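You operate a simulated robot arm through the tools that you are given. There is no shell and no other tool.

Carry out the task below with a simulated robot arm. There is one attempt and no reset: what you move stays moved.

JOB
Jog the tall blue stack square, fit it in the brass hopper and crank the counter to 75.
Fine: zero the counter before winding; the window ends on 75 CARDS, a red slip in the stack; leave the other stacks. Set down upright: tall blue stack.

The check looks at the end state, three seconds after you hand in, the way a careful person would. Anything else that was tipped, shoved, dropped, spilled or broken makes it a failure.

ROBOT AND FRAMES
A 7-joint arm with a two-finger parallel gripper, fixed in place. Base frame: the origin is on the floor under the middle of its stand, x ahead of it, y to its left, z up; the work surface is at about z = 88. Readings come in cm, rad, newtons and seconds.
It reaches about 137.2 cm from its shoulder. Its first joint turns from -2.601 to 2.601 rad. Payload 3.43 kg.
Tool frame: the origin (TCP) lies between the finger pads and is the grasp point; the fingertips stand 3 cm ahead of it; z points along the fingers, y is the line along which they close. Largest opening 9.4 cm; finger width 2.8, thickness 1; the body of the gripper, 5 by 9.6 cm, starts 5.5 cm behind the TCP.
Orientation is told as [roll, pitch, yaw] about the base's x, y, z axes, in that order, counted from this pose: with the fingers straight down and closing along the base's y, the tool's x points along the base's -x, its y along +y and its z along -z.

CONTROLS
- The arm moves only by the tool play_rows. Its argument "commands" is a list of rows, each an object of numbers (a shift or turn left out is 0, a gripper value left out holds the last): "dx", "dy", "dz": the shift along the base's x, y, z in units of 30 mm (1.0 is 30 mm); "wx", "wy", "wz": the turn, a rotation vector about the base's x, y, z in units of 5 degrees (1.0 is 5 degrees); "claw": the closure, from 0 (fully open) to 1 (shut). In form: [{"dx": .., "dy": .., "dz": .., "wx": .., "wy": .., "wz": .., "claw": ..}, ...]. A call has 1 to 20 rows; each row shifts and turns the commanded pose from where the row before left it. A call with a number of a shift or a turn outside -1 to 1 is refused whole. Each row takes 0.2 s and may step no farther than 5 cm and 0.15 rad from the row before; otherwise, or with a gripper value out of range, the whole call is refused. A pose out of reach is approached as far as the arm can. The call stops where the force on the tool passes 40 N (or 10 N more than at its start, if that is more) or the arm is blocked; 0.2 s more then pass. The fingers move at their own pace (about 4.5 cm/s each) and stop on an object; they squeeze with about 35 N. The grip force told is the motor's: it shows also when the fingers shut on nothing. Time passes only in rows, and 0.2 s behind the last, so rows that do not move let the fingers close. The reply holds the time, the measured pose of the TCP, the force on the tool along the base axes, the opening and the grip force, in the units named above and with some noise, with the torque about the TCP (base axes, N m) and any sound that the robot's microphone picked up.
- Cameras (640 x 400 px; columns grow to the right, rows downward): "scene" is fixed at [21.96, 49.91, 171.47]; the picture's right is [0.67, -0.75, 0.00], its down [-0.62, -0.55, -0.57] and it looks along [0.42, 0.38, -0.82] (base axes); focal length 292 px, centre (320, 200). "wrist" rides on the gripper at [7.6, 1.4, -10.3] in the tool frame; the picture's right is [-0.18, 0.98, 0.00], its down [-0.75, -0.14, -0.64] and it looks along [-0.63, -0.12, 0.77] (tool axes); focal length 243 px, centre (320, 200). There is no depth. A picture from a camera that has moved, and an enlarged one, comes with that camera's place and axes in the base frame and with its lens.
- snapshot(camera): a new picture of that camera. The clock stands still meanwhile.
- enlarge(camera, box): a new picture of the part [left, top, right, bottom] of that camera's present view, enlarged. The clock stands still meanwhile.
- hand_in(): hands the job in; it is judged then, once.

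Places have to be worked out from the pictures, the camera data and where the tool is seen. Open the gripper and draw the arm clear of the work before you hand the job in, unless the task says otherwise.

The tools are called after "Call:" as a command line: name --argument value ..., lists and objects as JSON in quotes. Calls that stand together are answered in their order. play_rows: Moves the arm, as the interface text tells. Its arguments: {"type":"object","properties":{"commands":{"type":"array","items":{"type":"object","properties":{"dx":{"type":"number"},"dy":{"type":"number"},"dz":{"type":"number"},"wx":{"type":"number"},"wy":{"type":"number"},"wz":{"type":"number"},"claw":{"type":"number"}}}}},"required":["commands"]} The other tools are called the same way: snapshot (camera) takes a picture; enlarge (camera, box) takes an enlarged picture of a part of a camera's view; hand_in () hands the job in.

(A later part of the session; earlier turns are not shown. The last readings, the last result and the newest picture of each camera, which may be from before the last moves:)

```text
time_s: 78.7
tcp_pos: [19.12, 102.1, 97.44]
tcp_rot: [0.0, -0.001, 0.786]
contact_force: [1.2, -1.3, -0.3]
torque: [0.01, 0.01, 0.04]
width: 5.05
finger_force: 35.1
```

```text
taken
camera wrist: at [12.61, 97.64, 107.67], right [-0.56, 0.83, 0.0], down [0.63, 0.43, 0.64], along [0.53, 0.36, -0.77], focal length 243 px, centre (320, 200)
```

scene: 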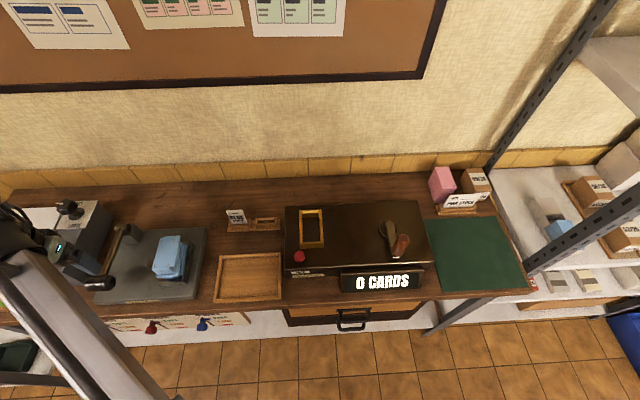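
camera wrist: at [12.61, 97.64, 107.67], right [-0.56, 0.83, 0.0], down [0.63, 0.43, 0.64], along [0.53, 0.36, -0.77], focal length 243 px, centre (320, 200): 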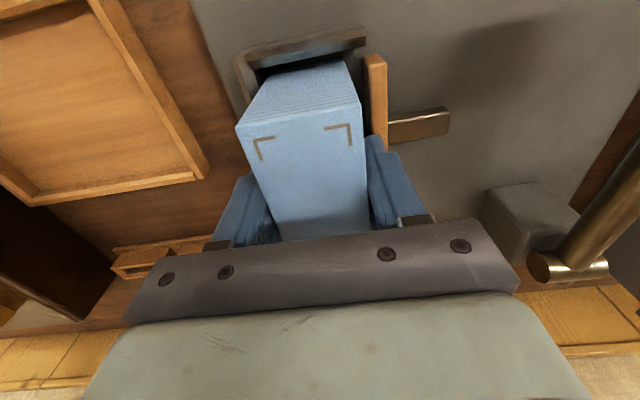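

Gripped at 5.05 cm, centred. The stack top is ~1.5 cm above TCP, so I'll regrip ~0.7 cm higher to keep the fingertips safely clear of the hopper rim later, then lift.

Call:
play_rows --commands '[{"claw": 0.3}, {"claw": 0.2}, {"dz": 0.22}, {}, {"claw": 0.45}, {"claw": 0.55}, {"claw": 0.8}, {}, {}, {"dz": 0.2}, {"dz": 0.5}, {"dz": 0.8}, {"dz": 0.9}, {"dz": 0.6}, {}]'

Call:
snapshot --camera "wrist"

Call:
enlarge --camera "scene" --box '[85, 195, 215, 310]'

Call:
enlarge --camera "scene" --box '[292, 203, 332, 253]'

```text
time_s: 81.9
tcp_pos: [18.88, 101.96, 107.26]
tcp_rot: [0.0, 0.001, 0.785]
contact_force: [0.6, 1.0, -2.9]
torque: [0.01, -0.03, 0.01]
width: 5.01
finger_force: 34.6
```

```text
taken
camera wrist: at [12.48, 97.56, 117.38], right [-0.56, 0.83, 0.0], down [0.63, 0.43, 0.64], along [0.53, 0.36, -0.77], focal length 243 px, centre (320, 200)
```

wrist: 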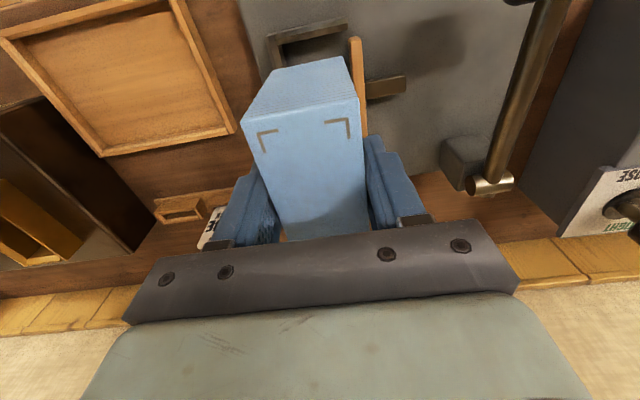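

```text
3.48 times, centred on (150, 252) of scene
camera zoom: at [21.96, 49.91, 171.47], right [0.67, -0.75, 0.0], down [-0.62, -0.55, -0.57], along [0.42, 0.38, -0.82], focal length 1016 px, centre (911, 17)
```

zoom: 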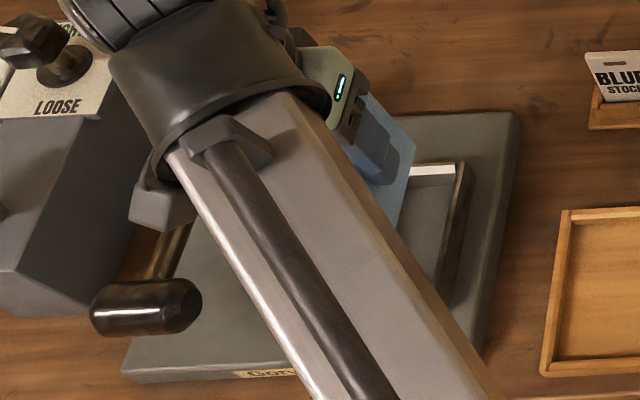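

```text
8.00 times, centred on (312, 228) of scene
camera zoom: at [21.96, 49.91, 171.47], right [0.67, -0.75, 0.0], down [-0.62, -0.55, -0.57], along [0.42, 0.38, -0.82], focal length 2337 px, centre (384, -24)
```

zoom: 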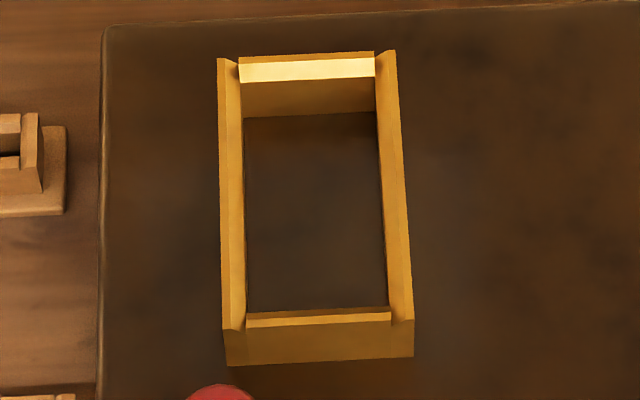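

The hopper walls seem chamfered inward like a funnel. I'll zoom in closer to measure the throat.

Call:
enlarge --camera "scene" --box '[296, 204, 328, 224]'

Call:
enlarge --camera "scene" --box '[296, 232, 328, 252]'

```text
16.00 times, centred on (312, 214) of scene
camera zoom: at [21.96, 49.91, 171.47], right [0.67, -0.75, 0.0], down [-0.62, -0.55, -0.57], along [0.42, 0.38, -0.82], focal length 4674 px, centre (448, -24)
```

zoom: 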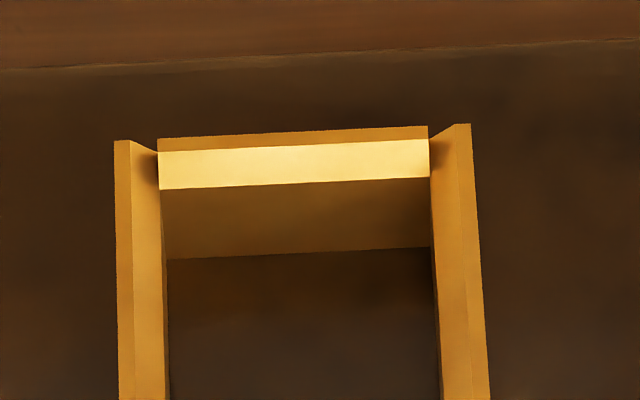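

```text
16.00 times, centred on (312, 242) of scene
camera zoom: at [21.96, 49.91, 171.47], right [0.67, -0.75, 0.0], down [-0.62, -0.55, -0.57], along [0.42, 0.38, -0.82], focal length 4674 px, centre (448, -472)
```

zoom: 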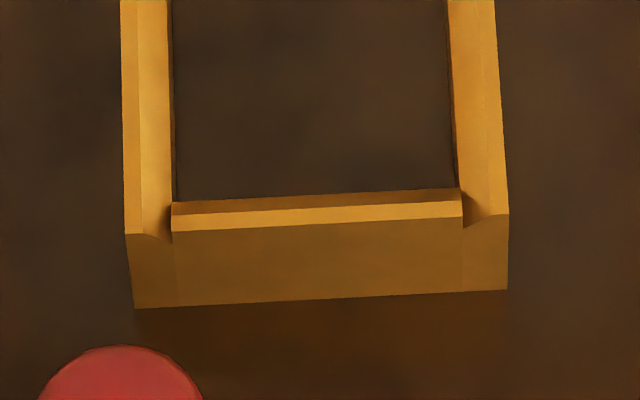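

Throat measures ~5.0 x 9.5 cm at z≈97.8, flaring to ~5.9 x 10.4 at the rim; centre at U≈-19.96, V≈92.0. Now I measure how the stack sits in the hand.

Call:
enlarge --camera "wrist" --box '[225, 50, 385, 150]'

Call:
enlarge --camera "wrist" --box '[220, 130, 420, 250]'

```text
4.00 times, centred on (305, 100) of wrist
camera zoom: at [12.48, 97.56, 117.38], right [-0.56, 0.83, 0.0], down [0.63, 0.43, 0.64], along [0.53, 0.36, -0.77], focal length 970 px, centre (380, 600)
```

zoom: 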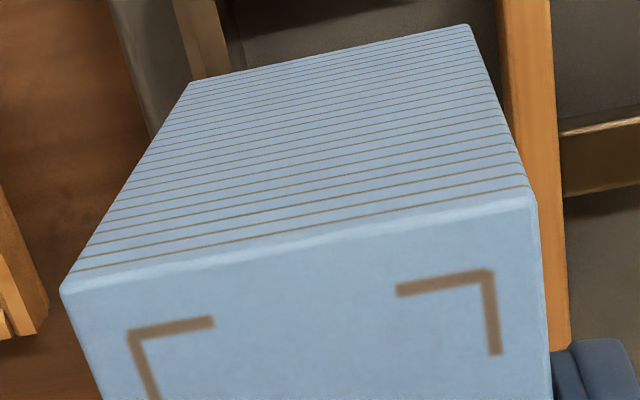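

```text
3.20 times, centred on (320, 190) of wrist
camera zoom: at [12.48, 97.56, 117.38], right [-0.56, 0.83, 0.0], down [0.63, 0.43, 0.64], along [0.53, 0.36, -0.77], focal length 776 px, centre (320, 232)
```

zoom: 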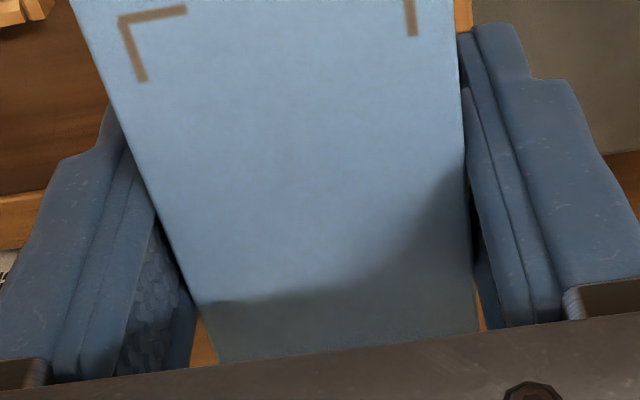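

The stack is square to the gripper and about centred on TCP. I'll raise slightly and carry it over the hopper centre (x≈50.9, y≈79.2).

Call:
play_rows --commands '[{"dz": 0.4}, {"dx": 0.9715, "dy": -0.6906, "dz": 0.2}, {"dx": 0.9715, "dy": -0.6906}, {"dx": 0.9715, "dy": -0.6906}, {"dx": 0.9715, "dy": -0.6906}, {"dx": 0.9715, "dy": -0.6906}, {"dx": 0.9715, "dy": -0.6906}, {"dx": 0.9715, "dy": -0.6906}, {"dx": 0.9715, "dy": -0.6906}, {"dx": 0.9715, "dy": -0.6906}, {"dx": 0.9715, "dy": -0.6906}, {"dx": 0.9715, "dy": -0.6906}, {}]'

Call:
snapshot --camera "wrist"

Call:
enlarge --camera "scene" --box '[270, 180, 370, 280]'

```text
time_s: 84.7
tcp_pos: [51.18, 79.14, 108.87]
tcp_rot: [-0.001, -0.002, 0.786]
contact_force: [0.2, -0.2, -3.0]
torque: [0.03, 0.0, -0.04]
width: 5.01
finger_force: 35.2
```

```text
taken
camera wrist: at [44.68, 74.75, 119.01], right [-0.56, 0.83, 0.0], down [0.63, 0.43, 0.64], along [0.53, 0.36, -0.77], focal length 243 px, centre (320, 200)
```

wrist: 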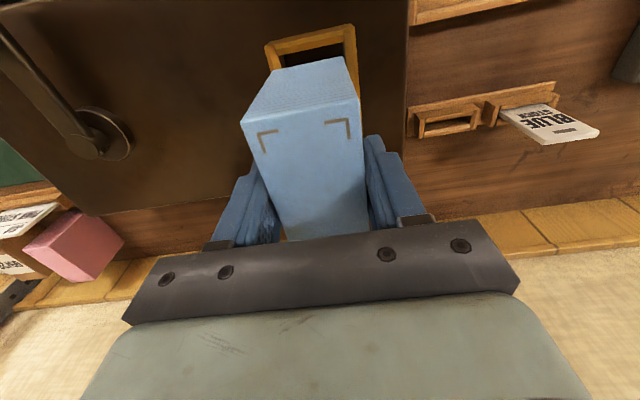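

```text
4.00 times, centred on (320, 230) of scene
camera zoom: at [21.96, 49.91, 171.47], right [0.67, -0.75, 0.0], down [-0.62, -0.55, -0.57], along [0.42, 0.38, -0.82], focal length 1168 px, centre (320, 80)
```

zoom: 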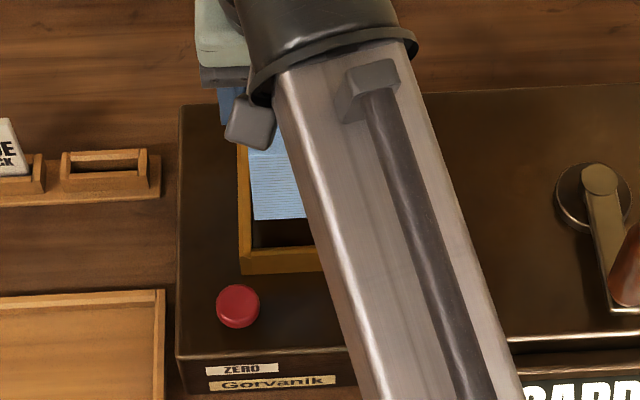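

Slight offset: TCP U=-19.8, V=92.15; correcting ~2 mm toward the hopper centre and lowering to just above the rim for a visual check.

Call:
play_rows --commands '[{"dx": -0.08, "dy": 0.01, "dz": -0.3}, {"dz": -0.3}, {"dz": -0.1}, {}, {}]'

Call:
enlarge --camera "wrist" --box '[230, 20, 390, 140]'

Call:
enlarge --camera "scene" --box '[290, 200, 340, 255]'

```text
time_s: 85.9
tcp_pos: [50.84, 79.15, 106.71]
tcp_rot: [0.0, -0.001, 0.785]
contact_force: [-0.4, 0.5, -2.8]
torque: [0.02, 0.0, 0.01]
width: 5.04
finger_force: 34.8
```

```text
3.33 times, centred on (310, 80) of wrist
camera zoom: at [44.3, 74.82, 116.94], right [-0.56, 0.83, 0.0], down [0.63, 0.43, 0.64], along [0.53, 0.36, -0.77], focal length 809 px, centre (353, 600)
```

zoom: 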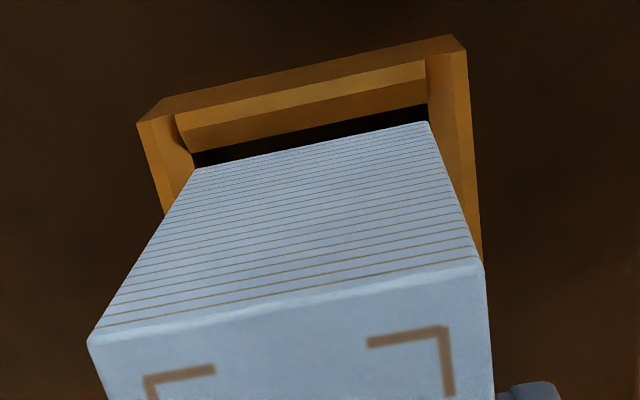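

```text
7.27 times, centred on (315, 228) of scene
camera zoom: at [21.96, 49.91, 171.47], right [0.67, -0.75, 0.0], down [-0.62, -0.55, -0.57], along [0.42, 0.38, -0.82], focal length 2125 px, centre (356, 0)
```

zoom: 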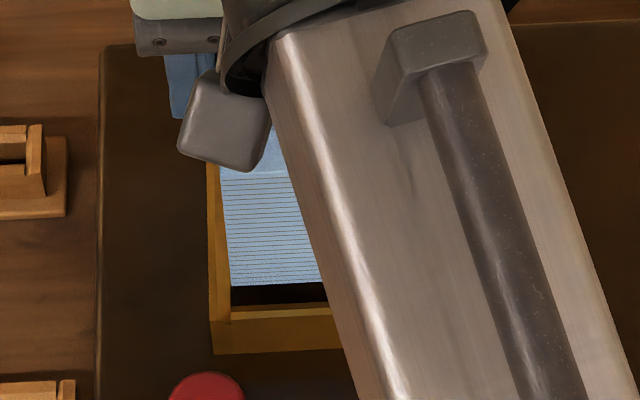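

Visually the stack's bottom edge lines up with the hopper throat within ~1 mm in U; I'll nudge V by +0.6 mm and lower slowly into the funnel, watching lateral forces.

Call:
play_rows --commands '[{"dx": 0.02, "dy": 0.02, "dz": -0.1}, {"dz": -0.1}, {"dz": -0.1}, {"dz": -0.1}, {"dz": -0.1}, {}]'

Call:
enlarge --camera "wrist" --box '[230, 20, 390, 140]'

```text
time_s: 87.3
tcp_pos: [50.77, 79.44, 105.3]
tcp_rot: [0.0, -0.004, 0.785]
contact_force: [-0.6, -0.1, -3.0]
torque: [0.01, -0.01, -0.01]
width: 5.01
finger_force: 34.6
```

```text
3.33 times, centred on (310, 80) of wrist
camera zoom: at [44.32, 74.96, 115.51], right [-0.56, 0.83, 0.0], down [0.63, 0.43, 0.64], along [0.53, 0.36, -0.77], focal length 809 px, centre (353, 600)
```

zoom: 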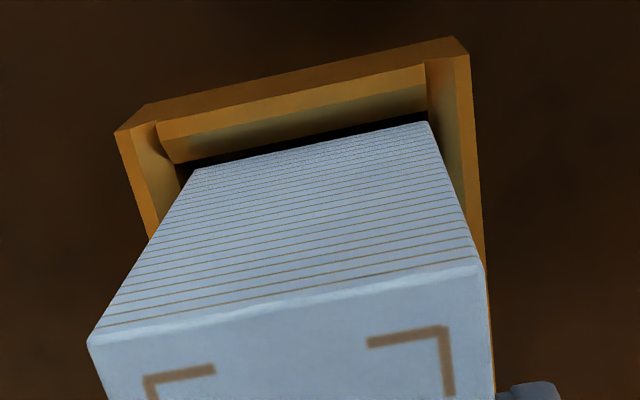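

No contact yet, but the gap on the picture's left (+U) side is wider than on the right, so the stack sits ~1 mm too far to −U. I'll verify with the scene camera.

Call:
enlarge --camera "scene" --box '[296, 215, 328, 250]'

Call:
enlarge --camera "wrist" --box '[255, 40, 295, 80]'

Call:
enlarge --camera "wrist" --box '[320, 25, 360, 65]'

```text
11.43 times, centred on (312, 232) of scene
camera zoom: at [21.96, 49.91, 171.47], right [0.67, -0.75, 0.0], down [-0.62, -0.55, -0.57], along [0.42, 0.38, -0.82], focal length 3339 px, centre (411, -171)
```

zoom: 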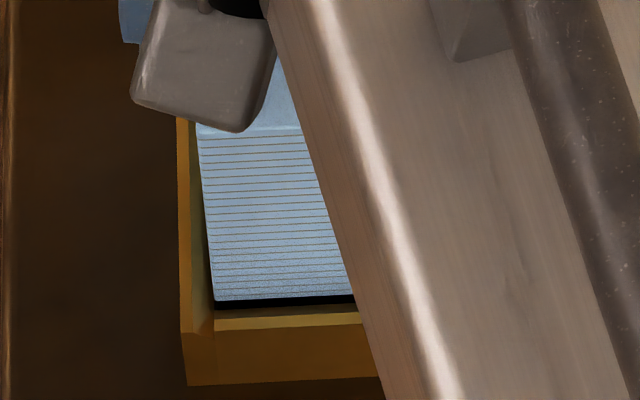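

```text
10.00 times, centred on (275, 60) of wrist
camera zoom: at [44.32, 74.96, 115.51], right [-0.56, 0.83, 0.0], down [0.63, 0.43, 0.64], along [0.53, 0.36, -0.77], focal length 2426 px, centre (770, 1600)
```

zoom: 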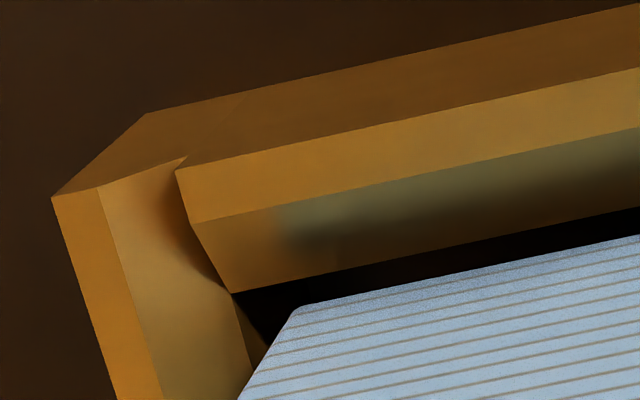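

```text
10.00 times, centred on (340, 45) of wrist
camera zoom: at [44.32, 74.96, 115.51], right [-0.56, 0.83, 0.0], down [0.63, 0.43, 0.64], along [0.53, 0.36, -0.77], focal length 2426 px, centre (120, 1750)
```

zoom: 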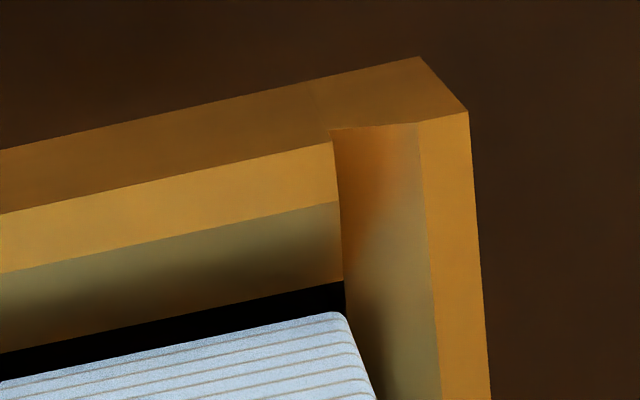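

Close-ups show 4 mm gap on the +U side versus almost none on −U, and 1.3 mm at the front. Shift +2 mm in U and +0.8 mm in V, then check again.

Call:
play_rows --commands '[{"dx": 0.033, "dy": -0.014}, {"dx": 0.033, "dy": -0.014}, {}, {}]'

Call:
enlarge --camera "wrist" --box '[255, 40, 295, 80]'

Call:
enlarge --camera "wrist" --box '[320, 25, 360, 65]'

```text
time_s: 88.3
tcp_pos: [50.96, 79.31, 105.2]
tcp_rot: [-0.001, -0.002, 0.784]
contact_force: [0.3, -0.1, -2.4]
torque: [0.03, 0.03, 0.01]
width: 5.02
finger_force: 35.3
```

```text
10.00 times, centred on (275, 60) of wrist
camera zoom: at [44.56, 74.88, 115.49], right [-0.56, 0.83, 0.0], down [0.63, 0.43, 0.64], along [0.53, 0.36, -0.77], focal length 2426 px, centre (770, 1600)
```

zoom: 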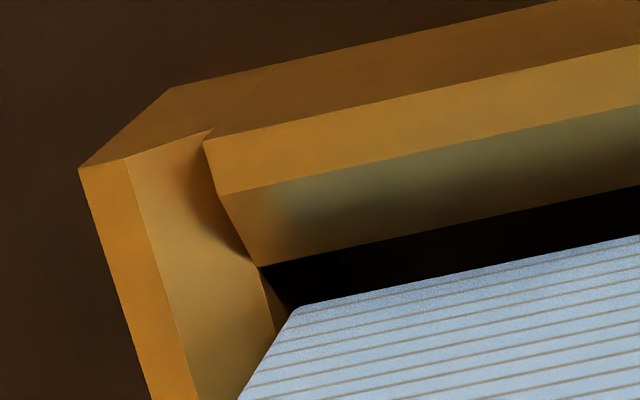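

```text
10.00 times, centred on (340, 45) of wrist
camera zoom: at [44.56, 74.88, 115.49], right [-0.56, 0.83, 0.0], down [0.63, 0.43, 0.64], along [0.53, 0.36, -0.77], focal length 2426 px, centre (120, 1750)
```

zoom: 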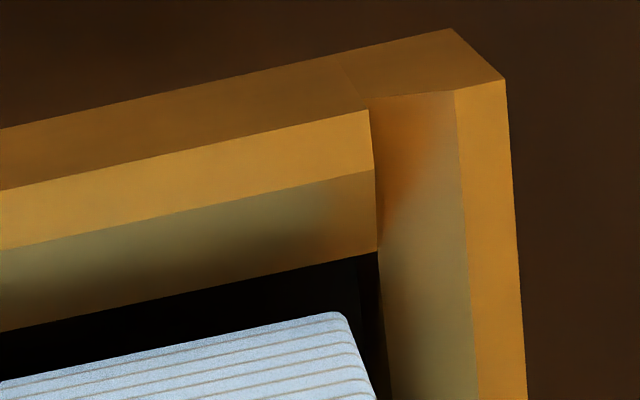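

Gaps are now even: ~2 mm on each side and ~2.5 mm at the front. Lower slowly into the throat.

Call:
play_rows --commands '[{"dz": -0.1}, {"dz": -0.1}, {"dz": -0.1}, {"dz": -0.1}, {}]'

Call:
enlarge --camera "wrist" --box '[230, 20, 390, 140]'

```text
time_s: 89.5
tcp_pos: [51.0, 79.24, 104.22]
tcp_rot: [-0.001, -0.002, 0.785]
contact_force: [0.0, 0.1, -2.5]
torque: [0.0, -0.01, -0.01]
width: 5.03
finger_force: 34.9
```

```text
3.33 times, centred on (310, 80) of wrist
camera zoom: at [44.5, 74.86, 114.34], right [-0.56, 0.83, 0.0], down [0.63, 0.43, 0.64], along [0.53, 0.36, -0.77], focal length 809 px, centre (353, 600)
```

zoom: 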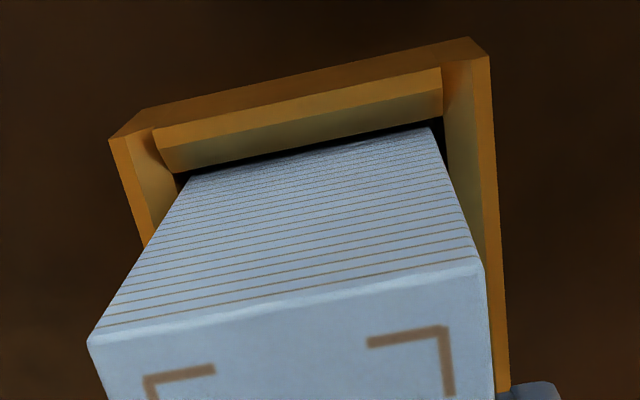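

Still contact-free inside the throat. Continue down to the floor slowly.

Call:
play_rows --commands '[{"dz": -0.1}, {"dz": -0.1}, {"dz": -0.1}, {"dz": -0.06}, {"dz": -0.05}, {}]'

```text
time_s: 90.9
tcp_pos: [51.01, 79.35, 103.04]
tcp_rot: [-0.001, -0.002, 0.786]
contact_force: [0.8, -0.3, -3.0]
torque: [0.01, 0.02, 0.01]
width: 4.99
finger_force: 35.3
```

Call:
play_rows --commands '[{"dz": -0.05}, {"dz": -0.05}, {"dz": -0.05}, {"dz": -0.05}, {}]'

Call:
enlarge --camera "wrist" --box '[220, 20, 420, 200]'

```text
time_s: 92.1
tcp_pos: [51.03, 79.2, 102.37]
tcp_rot: [0.002, -0.004, 0.785]
contact_force: [2.8, 8.4, 29.6]
torque: [0.02, 0.02, -0.07]
width: 5.03
finger_force: 34.9
```

```text
2.22 times, centred on (320, 110) of wrist
camera zoom: at [44.49, 74.85, 112.59], right [-0.56, 0.83, 0.0], down [0.63, 0.43, 0.64], along [0.53, 0.37, -0.76], focal length 539 px, centre (320, 400)
```

zoom: 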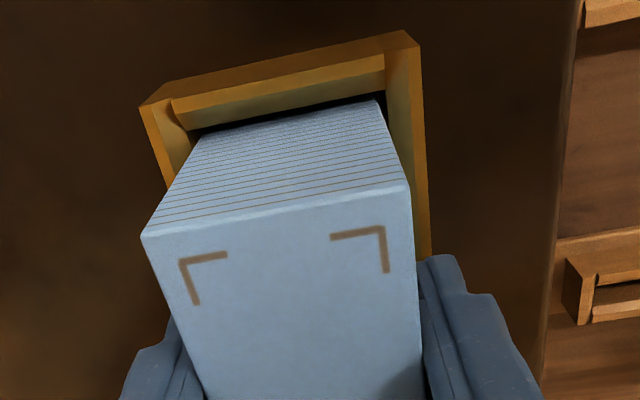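

Floor contact (30 N) at TCP z≈102.4, matching the expected floor height. Relax and release, then rise to inspect.

Call:
play_rows --commands '[{"dz": 0.06}, {"claw": 0.4}, {"claw": 0.3}, {"claw": 0.15}, {"claw": 0}, {}, {"dz": 0.4}, {"dz": 0.8}, {"dz": 0.8}, {"dz": 0.6}, {}]'

Call:
snapshot --camera "wrist"

Call:
enlarge --camera "scene" --box '[270, 180, 440, 300]'

```text
time_s: 94.5
tcp_pos: [51.04, 78.98, 110.27]
tcp_rot: [0.0, 0.001, 0.787]
contact_force: [-0.3, 0.4, 0.2]
torque: [0.02, 0.0, -0.01]
width: 9.42
finger_force: 0.0
```

```text
taken
camera wrist: at [44.5, 74.68, 120.42], right [-0.56, 0.83, 0.0], down [0.63, 0.43, 0.64], along [0.53, 0.36, -0.77], focal length 243 px, centre (320, 200)
```

wrist: 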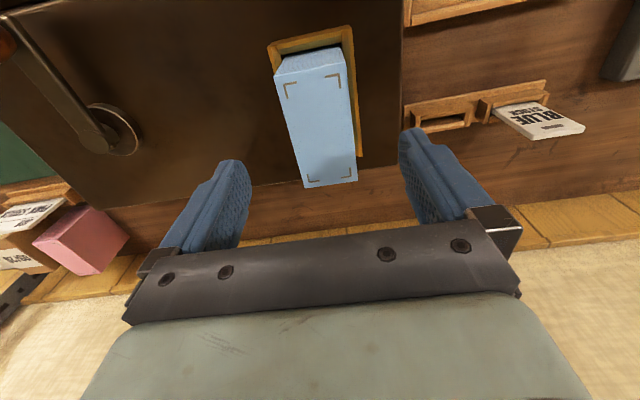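

```text
3.33 times, centred on (355, 240) of scene
camera zoom: at [21.96, 49.91, 171.47], right [0.67, -0.75, 0.0], down [-0.62, -0.55, -0.57], along [0.42, 0.38, -0.82], focal length 974 px, centre (203, 67)
```

zoom: 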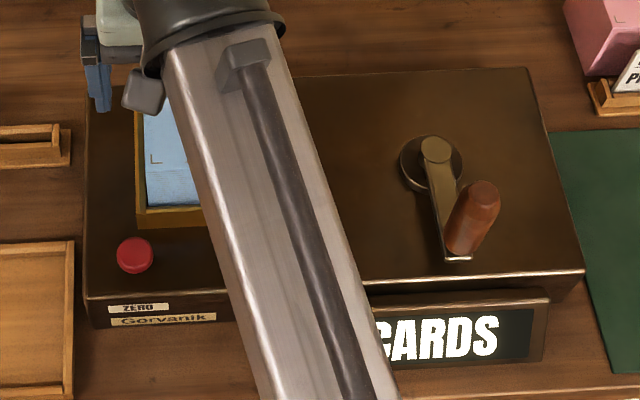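

The stack stands neatly in the hopper. Next the crank: hub at about U≈2.75, V≈91.2, vertical wooden handle at V≈82.3 reaching z≈106. I'll raise and move above the handle, then look.

Call:
play_rows --commands '[{"dz": 0.7}, {"dx": 0.379, "dy": -0.947}, {"dx": 0.379, "dy": -0.947}, {"dx": 0.379, "dy": -0.947}, {"dx": 0.379, "dy": -0.947}, {"dx": 0.379, "dy": -0.947}, {"dx": 0.379, "dy": -0.947}, {"dx": 0.379, "dy": -0.947}, {"dx": 0.379, "dy": -0.947}, {}]'

Call:
snapshot --camera "wrist"

Call:
snapshot --camera "scene"

Call:
enlarge --camera "scene" --box '[280, 180, 340, 260]'

```text
time_s: 96.7
tcp_pos: [60.1, 56.45, 112.48]
tcp_rot: [0.0, -0.002, 0.785]
contact_force: [-0.2, -0.9, 0.7]
torque: [0.02, 0.01, 0.01]
width: 9.41
finger_force: 0.0
```

```text
taken
camera wrist: at [53.62, 52.15, 122.73], right [-0.56, 0.83, 0.0], down [0.63, 0.43, 0.64], along [0.53, 0.36, -0.77], focal length 243 px, centre (320, 200)
```

wrist: 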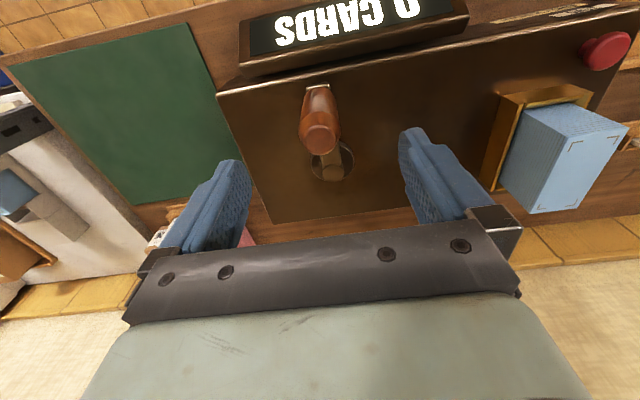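

```text
taken
```

scene: 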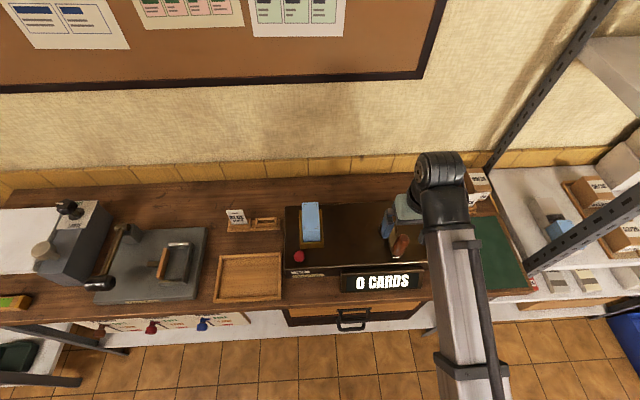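

```text
5.00 times, centred on (310, 220) of scene
camera zoom: at [21.96, 49.91, 171.47], right [0.67, -0.75, 0.0], down [-0.62, -0.55, -0.57], along [0.42, 0.38, -0.82], focal length 1461 px, centre (370, 100)
```

zoom: 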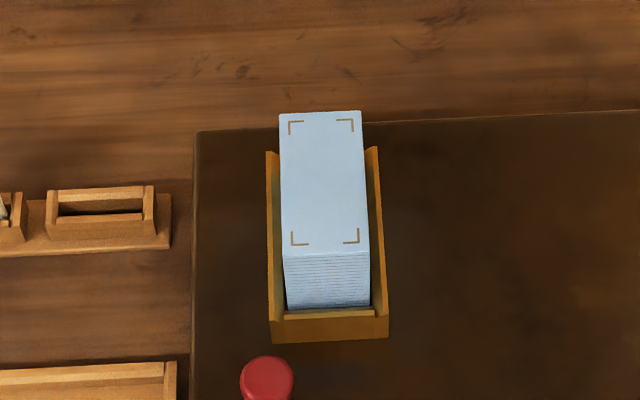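

Display fully visible and reading 0; the handle (top z≈106.5) is right under the TCP. Lower around it and grip.

Call:
play_rows --commands '[{"dz": -0.8}, {"dz": -0.9}, {"dz": -0.8}, {"dz": -0.5}, {"dz": -0.3}, {}, {"claw": 0.4}, {"claw": 0.6}, {"claw": 0.7}, {"claw": 0.8}, {}, {}]'

Call:
snapshot --camera "wrist"

Call:
enlarge --camera "scene" --box '[280, 180, 470, 300]'

```text
time_s: 99.3
tcp_pos: [60.12, 56.35, 102.58]
tcp_rot: [0.0, 0.001, 0.787]
contact_force: [-2.3, -2.7, -1.4]
torque: [0.03, -0.03, 0.03]
width: 3.09
finger_force: 45.3
```

```text
taken
camera wrist: at [53.7, 52.08, 112.78], right [-0.56, 0.83, 0.0], down [0.63, 0.43, 0.64], along [0.53, 0.36, -0.77], focal length 243 px, centre (320, 200)
```

wrist: 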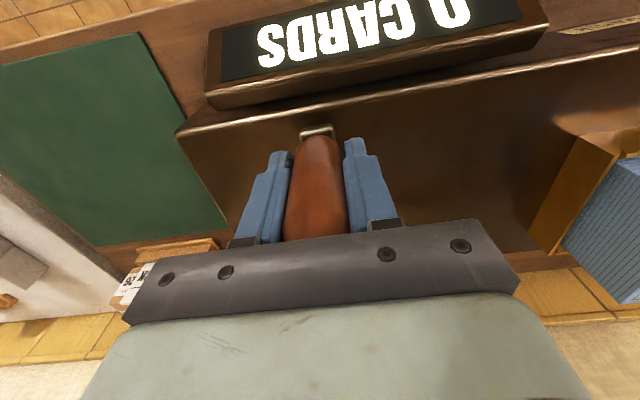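

```text
3.33 times, centred on (375, 240) of scene
camera zoom: at [21.96, 49.91, 171.47], right [0.67, -0.75, 0.0], down [-0.62, -0.55, -0.57], along [0.42, 0.38, -0.82], focal length 974 px, centre (137, 67)
```

zoom: 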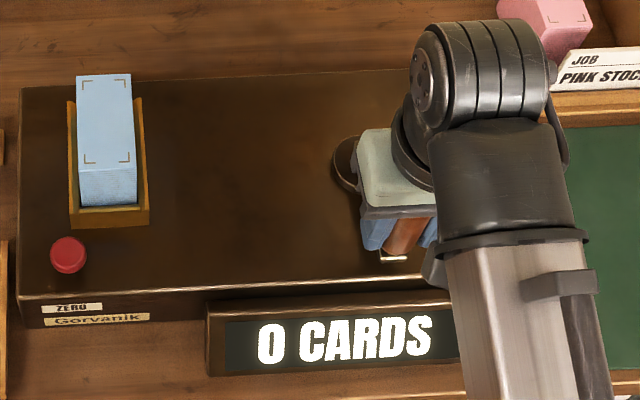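

Handle gripped (3.1 cm). I'll test-wind clockwise ~20° around the hub (radius ≈8.7 cm) and check the counter.

Call:
play_rows --commands '[{"dx": -0.171, "dy": 0.186}, {"dx": -0.154, "dy": 0.201}, {"dx": -0.136, "dy": 0.213}, {"dx": -0.117, "dy": 0.224}, {}]'

Call:
enlarge --camera "scene" --box '[280, 180, 470, 300]'

```text
time_s: 100.5
tcp_pos: [58.25, 58.97, 102.58]
tcp_rot: [0.0, -0.003, 0.784]
contact_force: [1.8, -0.1, 18.6]
torque: [-0.47, 0.23, 0.01]
width: 3.07
finger_force: 44.9
```

```text
3.33 times, centred on (375, 240) of scene
camera zoom: at [21.96, 49.91, 171.47], right [0.67, -0.75, 0.0], down [-0.62, -0.55, -0.57], along [0.42, 0.38, -0.82], focal length 974 px, centre (137, 67)
```

zoom: 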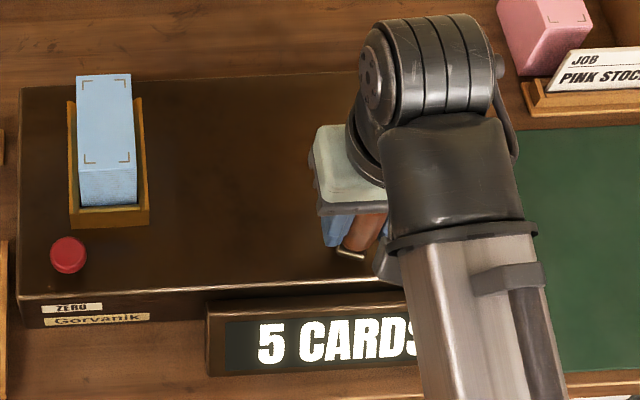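

Clockwise counts up: 5 CARDS after ~20.7°. The hub estimate is confirmed (radius ≈8.77). Wind another 20° and compare.

Call:
play_rows --commands '[{"dx": -0.095, "dy": 0.237, "dz": 0.03}, {"dx": -0.074, "dy": 0.244}, {"dx": -0.052, "dy": 0.25}, {"dx": -0.03, "dy": 0.253}, {}]'

Call:
enlarge --camera "scene" --box '[280, 180, 470, 300]'

```text
time_s: 101.7
tcp_pos: [57.59, 61.83, 102.6]
tcp_rot: [0.003, -0.001, 0.787]
contact_force: [-4.5, 0.1, 6.8]
torque: [0.24, -0.4, -0.04]
width: 3.05
finger_force: 45.5
```

```text
3.33 times, centred on (375, 240) of scene
camera zoom: at [21.96, 49.91, 171.47], right [0.67, -0.75, 0.0], down [-0.62, -0.55, -0.57], along [0.42, 0.38, -0.82], focal length 974 px, centre (137, 67)
```

zoom: 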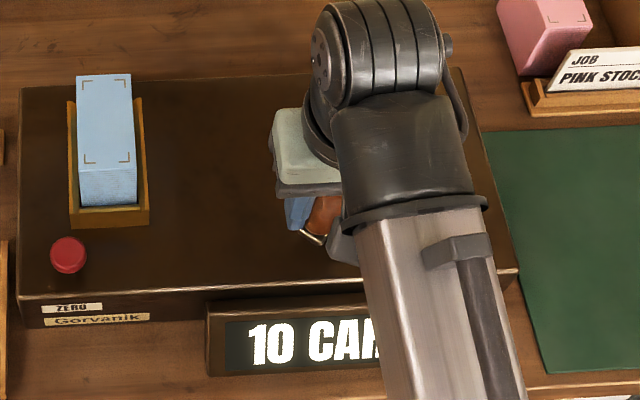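

10 CARDS at ~40°. I'll go another 10° to see whether it counts singly or in fives.

Call:
play_rows --commands '[{"dx": -0.0085, "dy": 0.2535}, {"dx": 0.0135, "dy": 0.2525}, {}]'

Call:
enlarge --camera "scene" --box '[280, 180, 470, 300]'

```text
time_s: 102.5
tcp_pos: [57.49, 63.46, 102.61]
tcp_rot: [0.004, -0.001, 0.786]
contact_force: [-7.7, 1.0, 14.1]
torque: [-0.6, 0.18, -0.05]
width: 3.06
finger_force: 45.2
```

```text
3.33 times, centred on (375, 240) of scene
camera zoom: at [21.96, 49.91, 171.47], right [0.67, -0.75, 0.0], down [-0.62, -0.55, -0.57], along [0.42, 0.38, -0.82], focal length 974 px, centre (137, 67)
```

zoom: 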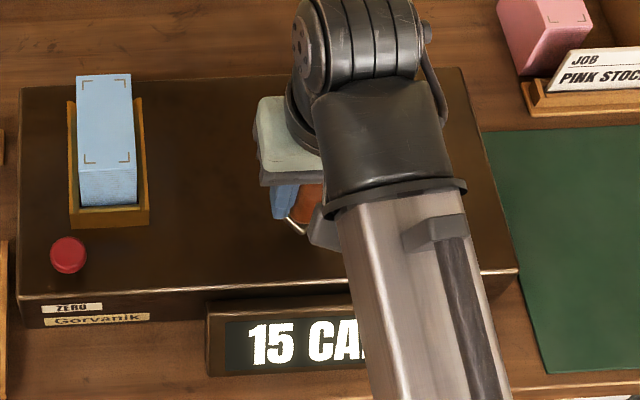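

It counts in fives: 15 CARDS at ~50.8°. I'll continue along the circle to 75° and check to pin down the degrees per step.

Call:
play_rows --commands '[{"dx": 0.03, "dy": 0.214}, {"dx": 0.0553, "dy": 0.2487}, {"dx": 0.0767, "dy": 0.243}, {"dx": 0.0973, "dy": 0.2353}, {"dx": 0.1177, "dy": 0.226}, {}]'

Call:
enlarge --camera "scene" --box '[280, 180, 470, 300]'

```text
time_s: 103.9
tcp_pos: [58.52, 66.99, 102.59]
tcp_rot: [0.003, -0.002, 0.786]
contact_force: [-18.2, 11.0, 13.4]
torque: [-1.07, 0.18, -0.07]
width: 3.07
finger_force: 44.9
```

```text
3.33 times, centred on (375, 240) of scene
camera zoom: at [21.96, 49.91, 171.47], right [0.67, -0.75, 0.0], down [-0.62, -0.55, -0.57], along [0.42, 0.38, -0.82], focal length 974 px, centre (137, 67)
```

zoom: 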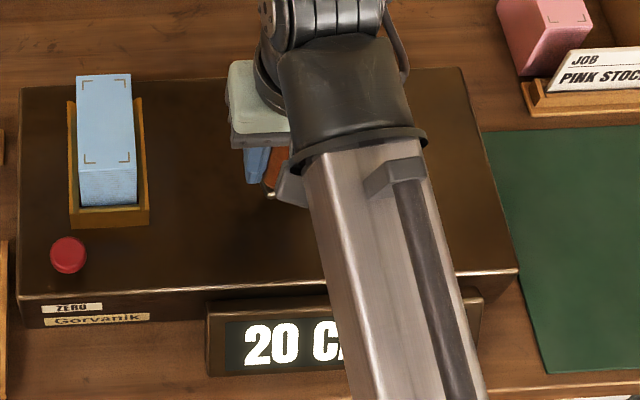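

20 CARDS at ~74.7°. The handle pulls outward a little, so I enlarge my circle slightly (hub ≈(2.5, 91.15), R≈8.85) and continue to 95°.

Call:
play_rows --commands '[{"dx": 0.1, "dy": 0.267}, {"dx": 0.156, "dy": 0.204}, {"dx": 0.174, "dy": 0.19}, {"dx": 0.19, "dy": 0.174}, {}]'

Call:
enlarge --camera "scene" --box '[280, 180, 470, 300]'

```text
time_s: 105.1
tcp_pos: [60.59, 69.54, 102.5]
tcp_rot: [0.0, -0.003, 0.787]
contact_force: [-8.5, 12.0, 11.4]
torque: [-0.71, -0.19, -0.03]
width: 3.05
finger_force: 44.6
```

```text
3.33 times, centred on (375, 240) of scene
camera zoom: at [21.96, 49.91, 171.47], right [0.67, -0.75, 0.0], down [-0.62, -0.55, -0.57], along [0.42, 0.38, -0.82], focal length 974 px, centre (137, 67)
```

zoom: 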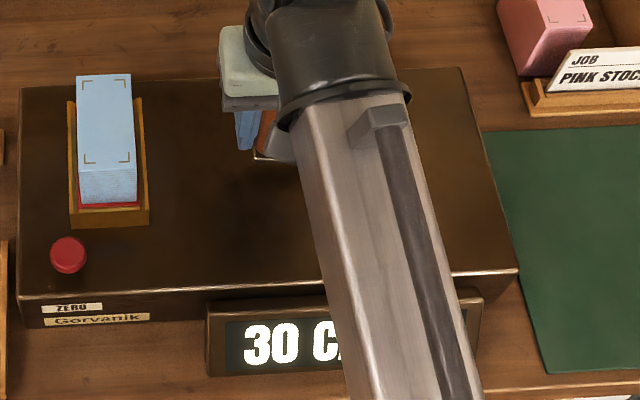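

The counter shows 30 at ~95.6°, so it's 5 cards per 15°, i.e. 75 spans about 225–240°. A red edge has also appeared in the stack; let me zoom on it before continuing.

Call:
enlarge --camera "scene" --box '[290, 195, 330, 255]'

Call:
play_rows --commands '[{"dx": 0.18, "dy": 0.18}, {"dx": 0.217, "dy": 0.138}, {"dx": 0.228, "dy": 0.119}, {"dx": 0.238, "dy": 0.099}, {"dx": 0.2455, "dy": 0.077}, {}]'

Call:
enlarge --camera "scene" --box '[280, 180, 470, 300]'

```text
6.67 times, centred on (310, 225) of scene
camera zoom: at [21.96, 49.91, 171.47], right [0.67, -0.75, 0.0], down [-0.62, -0.55, -0.57], along [0.42, 0.38, -0.82], focal length 1948 px, centre (387, 33)
```

zoom: 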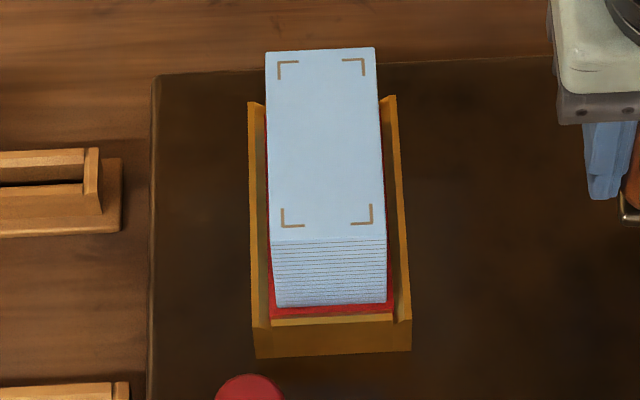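

```text
time_s: 106.5
tcp_pos: [63.88, 71.3, 102.6]
tcp_rot: [-0.001, -0.003, 0.784]
contact_force: [2.3, -4.7, 20.9]
torque: [-0.07, -0.07, 0.02]
width: 3.07
finger_force: 45.1
```

```text
3.33 times, centred on (375, 240) of scene
camera zoom: at [21.96, 49.91, 171.47], right [0.67, -0.75, 0.0], down [-0.62, -0.55, -0.57], along [0.42, 0.38, -0.82], focal length 974 px, centre (137, 67)
```

zoom: 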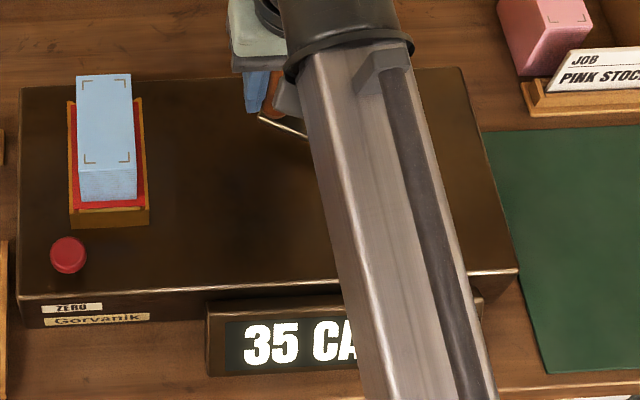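

35 CARDS at ~120° — consistent. The red slip marker climbs with the count. Continue to ~160°.

Call:
play_rows --commands '[{"dx": 0.251, "dy": 0.056, "dz": 0.03}, {"dx": 0.255, "dy": 0.033}, {"dx": 0.257, "dy": 0.011}, {"dx": 0.257, "dy": -0.011}, {"dx": 0.255, "dy": -0.033}, {"dx": 0.251, "dy": -0.056}, {"dx": 0.2455, "dy": -0.077}, {"dx": 0.238, "dy": -0.099}, {}]'

Call:
enlarge --camera "scene" --box '[280, 180, 470, 300]'

```text
time_s: 108.5
tcp_pos: [69.92, 70.69, 102.53]
tcp_rot: [-0.001, 0.001, 0.785]
contact_force: [-9.9, -20.3, -23.1]
torque: [1.32, -1.08, 0.05]
width: 3.06
finger_force: 45.0
```

```text
3.33 times, centred on (375, 240) of scene
camera zoom: at [21.96, 49.91, 171.47], right [0.67, -0.75, 0.0], down [-0.62, -0.55, -0.57], along [0.42, 0.38, -0.82], focal length 974 px, centre (137, 67)
```

zoom: 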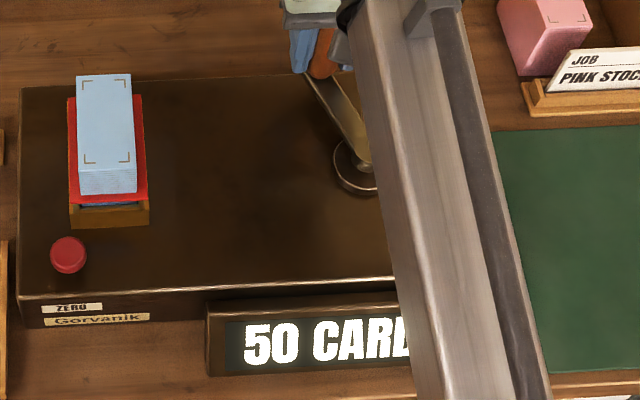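

50 CARDS at ~160°. The handle now pulls inward/down, so I correct the path 2–3 mm toward the hub and slightly lower, then continue to ~190°.

Call:
play_rows --commands '[{"dx": -0.05, "dy": -0.05, "dz": -0.05}, {"dx": 0.226, "dy": -0.118}, {"dx": 0.215, "dy": -0.137}, {}]'

```text
time_s: 109.5
tcp_pos: [71.24, 70.0, 102.53]
tcp_rot: [0.002, -0.001, 0.785]
contact_force: [5.9, 8.5, 4.3]
torque: [-0.88, 0.92, -0.04]
width: 3.04
finger_force: 45.2
```

Forces are mild now. Continue to ~195°.

Call:
play_rows --commands '[{"dx": 0.2017, "dy": -0.1547}, {"dx": 0.188, "dy": -0.1723}, {"dx": 0.1723, "dy": -0.188}, {"dx": 0.1547, "dy": -0.2017}, {"dx": 0.137, "dy": -0.215}, {}]'

Call:
enlarge --camera "scene" --box '[280, 180, 470, 300]'

```text
time_s: 110.9
tcp_pos: [73.82, 66.97, 102.44]
tcp_rot: [0.001, -0.003, 0.783]
contact_force: [25.5, 13.4, 23.0]
torque: [-0.75, 0.56, 0.06]
width: 3.06
finger_force: 44.8
```

```text
3.33 times, centred on (375, 240) of scene
camera zoom: at [21.96, 49.91, 171.47], right [0.67, -0.75, 0.0], down [-0.62, -0.55, -0.57], along [0.42, 0.38, -0.82], focal length 974 px, centre (137, 67)
```

zoom: 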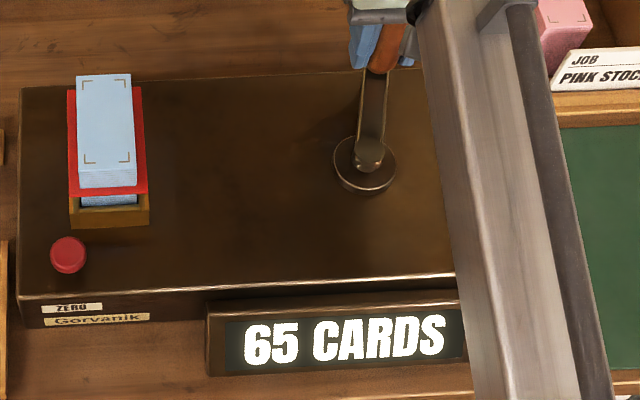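

65 CARDS at ~196°; outward pull again, so I shift outward ~3 mm while advancing to ~210°.

Call:
play_rows --commands '[{"dx": 0.12, "dy": 0.0, "dz": 0.04}, {"dx": 0.11, "dy": -0.1}, {"dx": 0.1, "dy": -0.237}, {"dx": 0.077, "dy": -0.247}, {}]'

Call:
enlarge --camera "scene" --box '[280, 180, 470, 300]'

```text
time_s: 112.1
tcp_pos: [74.79, 65.26, 102.5]
tcp_rot: [0.001, 0.004, 0.789]
contact_force: [-30.4, -10.4, -11.6]
torque: [0.55, -1.19, -0.04]
width: 3.04
finger_force: 45.3
```

```text
3.33 times, centred on (375, 240) of scene
camera zoom: at [21.96, 49.91, 171.47], right [0.67, -0.75, 0.0], down [-0.62, -0.55, -0.57], along [0.42, 0.38, -0.82], focal length 974 px, centre (137, 67)
```

zoom: 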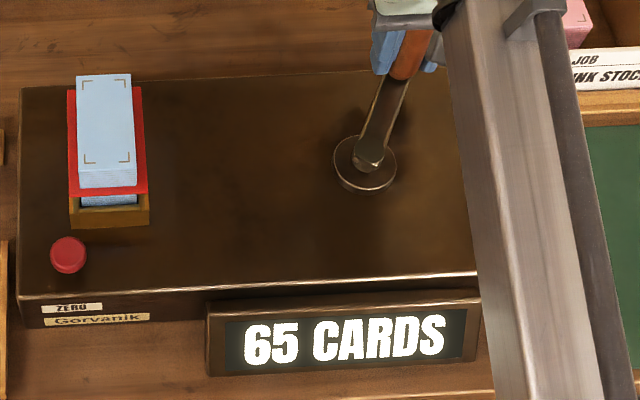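

Overcorrected (inward pull now); the arm is stiff, so I ease back ~1.5 mm inward and continue to ~215°.

Call:
play_rows --commands '[{"dx": -0.045, "dy": -0.03, "dz": -0.02}, {"dx": 0.03, "dy": -0.2}, {}]'

Call:
enlarge --camera "scene" --box '[280, 180, 470, 300]'

```text
time_s: 112.9
tcp_pos: [74.88, 64.67, 102.55]
tcp_rot: [-0.001, 0.003, 0.784]
contact_force: [-21.7, -4.5, -18.2]
torque: [-0.56, -0.03, -0.05]
width: 3.04
finger_force: 44.9
```

```text
3.33 times, centred on (375, 240) of scene
camera zoom: at [21.96, 49.91, 171.47], right [0.67, -0.75, 0.0], down [-0.62, -0.55, -0.57], along [0.42, 0.38, -0.82], focal length 974 px, centre (137, 67)
```

zoom: 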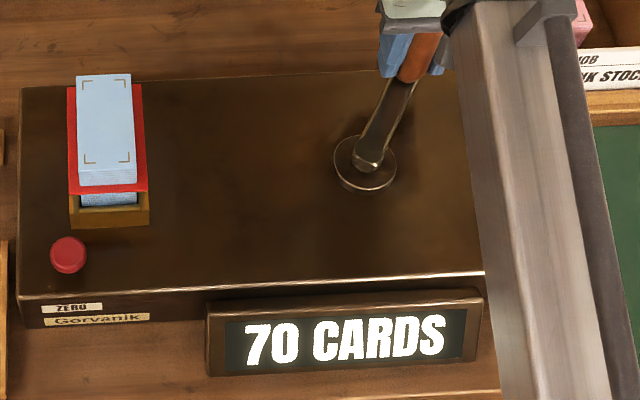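

70 CARDS at ~212°. Ease inward 1 mm and advance 15° more to ~227°, where 75 is expected.

Call:
play_rows --commands '[{"dx": -0.033, "dy": -0.01, "dz": -0.03}, {"dx": 0.04, "dy": -0.253}, {"dx": 0.02, "dy": -0.256}, {}]'

Call:
enlarge --camera "scene" --box '[280, 180, 470, 300]'

```text
time_s: 113.9
tcp_pos: [74.96, 62.94, 102.57]
tcp_rot: [-0.002, -0.004, 0.785]
contact_force: [-11.3, -0.2, 9.6]
torque: [-0.44, 0.11, -0.03]
width: 3.04
finger_force: 45.3
```

```text
3.33 times, centred on (375, 240) of scene
camera zoom: at [21.96, 49.91, 171.47], right [0.67, -0.75, 0.0], down [-0.62, -0.55, -0.57], along [0.42, 0.38, -0.82], focal length 974 px, centre (137, 67)
```

zoom: 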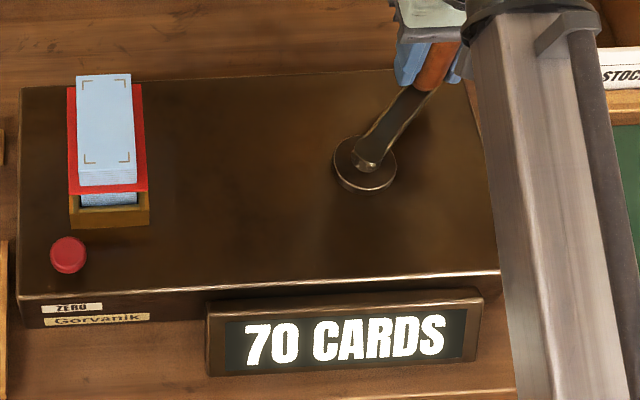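

Still 70 at ~223°. Advance ~6° more.

Call:
play_rows --commands '[{"dx": -0.02, "dy": -0.15}, {"dx": -0.015, "dy": -0.15}, {}]'

Call:
enlarge --camera "scene" --box '[280, 180, 470, 300]'

```text
time_s: 114.7
tcp_pos: [75.03, 61.96, 102.49]
tcp_rot: [-0.001, -0.003, 0.784]
contact_force: [1.4, 0.1, 9.2]
torque: [0.27, -0.04, 0.06]
width: 3.04
finger_force: 45.2
```

```text
3.33 times, centred on (375, 240) of scene
camera zoom: at [21.96, 49.91, 171.47], right [0.67, -0.75, 0.0], down [-0.62, -0.55, -0.57], along [0.42, 0.38, -0.82], focal length 974 px, centre (137, 67)
```

zoom: 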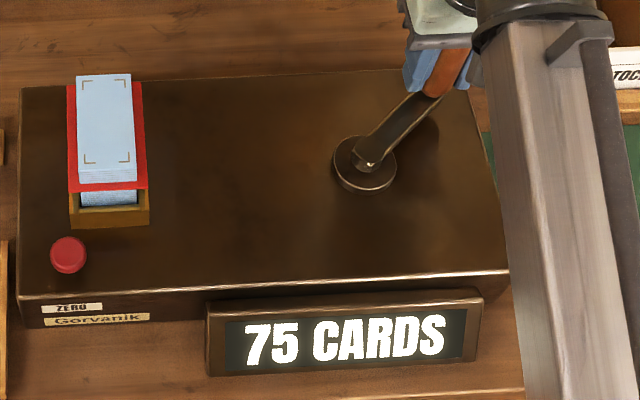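

75 CARDS at ~229.6° with near-zero load and the red slip in the stack. I'll advance ~2° to sit safely mid-window, then release the handle gently.

Call:
play_rows --commands '[{"dx": -0.01, "dy": -0.1}, {}]'

Call:
enlarge --camera "scene" --box '[280, 180, 470, 300]'

```text
time_s: 115.3
tcp_pos: [75.01, 61.82, 102.56]
tcp_rot: [0.0, -0.005, 0.786]
contact_force: [6.7, 0.0, 10.5]
torque: [0.56, -0.6, 0.0]
width: 3.04
finger_force: 45.3
```

```text
3.33 times, centred on (375, 240) of scene
camera zoom: at [21.96, 49.91, 171.47], right [0.67, -0.75, 0.0], down [-0.62, -0.55, -0.57], along [0.42, 0.38, -0.82], focal length 974 px, centre (137, 67)
```

zoom: 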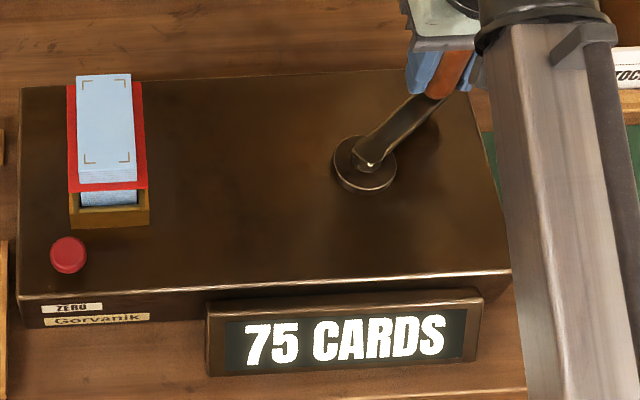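

Still 75. Now open the gripper gently and lift straight up off the handle.

Call:
play_rows --commands '[{"claw": 0.6}, {"claw": 0.45}, {"claw": 0.3}, {"claw": 0.15}, {"claw": 0}, {}, {"dz": 0.3}, {"dz": 0.6}, {"dz": 0.8}, {"dz": 0.8}, {"dz": 0.8}, {}]'

Call:
snapshot --camera "scene"

```text
time_s: 117.9
tcp_pos: [74.92, 61.84, 112.47]
tcp_rot: [0.001, 0.0, 0.786]
contact_force: [-0.6, 0.0, 0.4]
torque: [0.01, -0.01, -0.01]
width: 9.4
finger_force: 0.0
```

```text
taken
```

scene: 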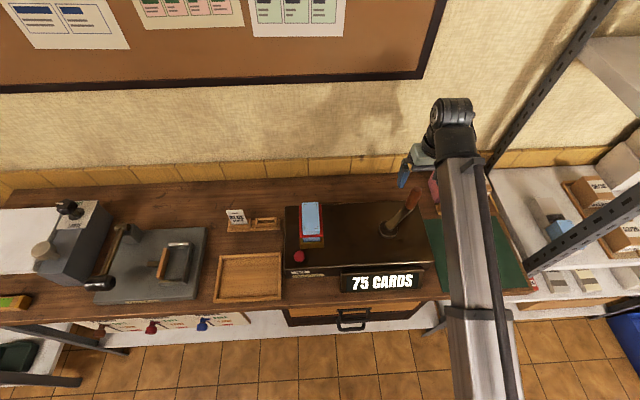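

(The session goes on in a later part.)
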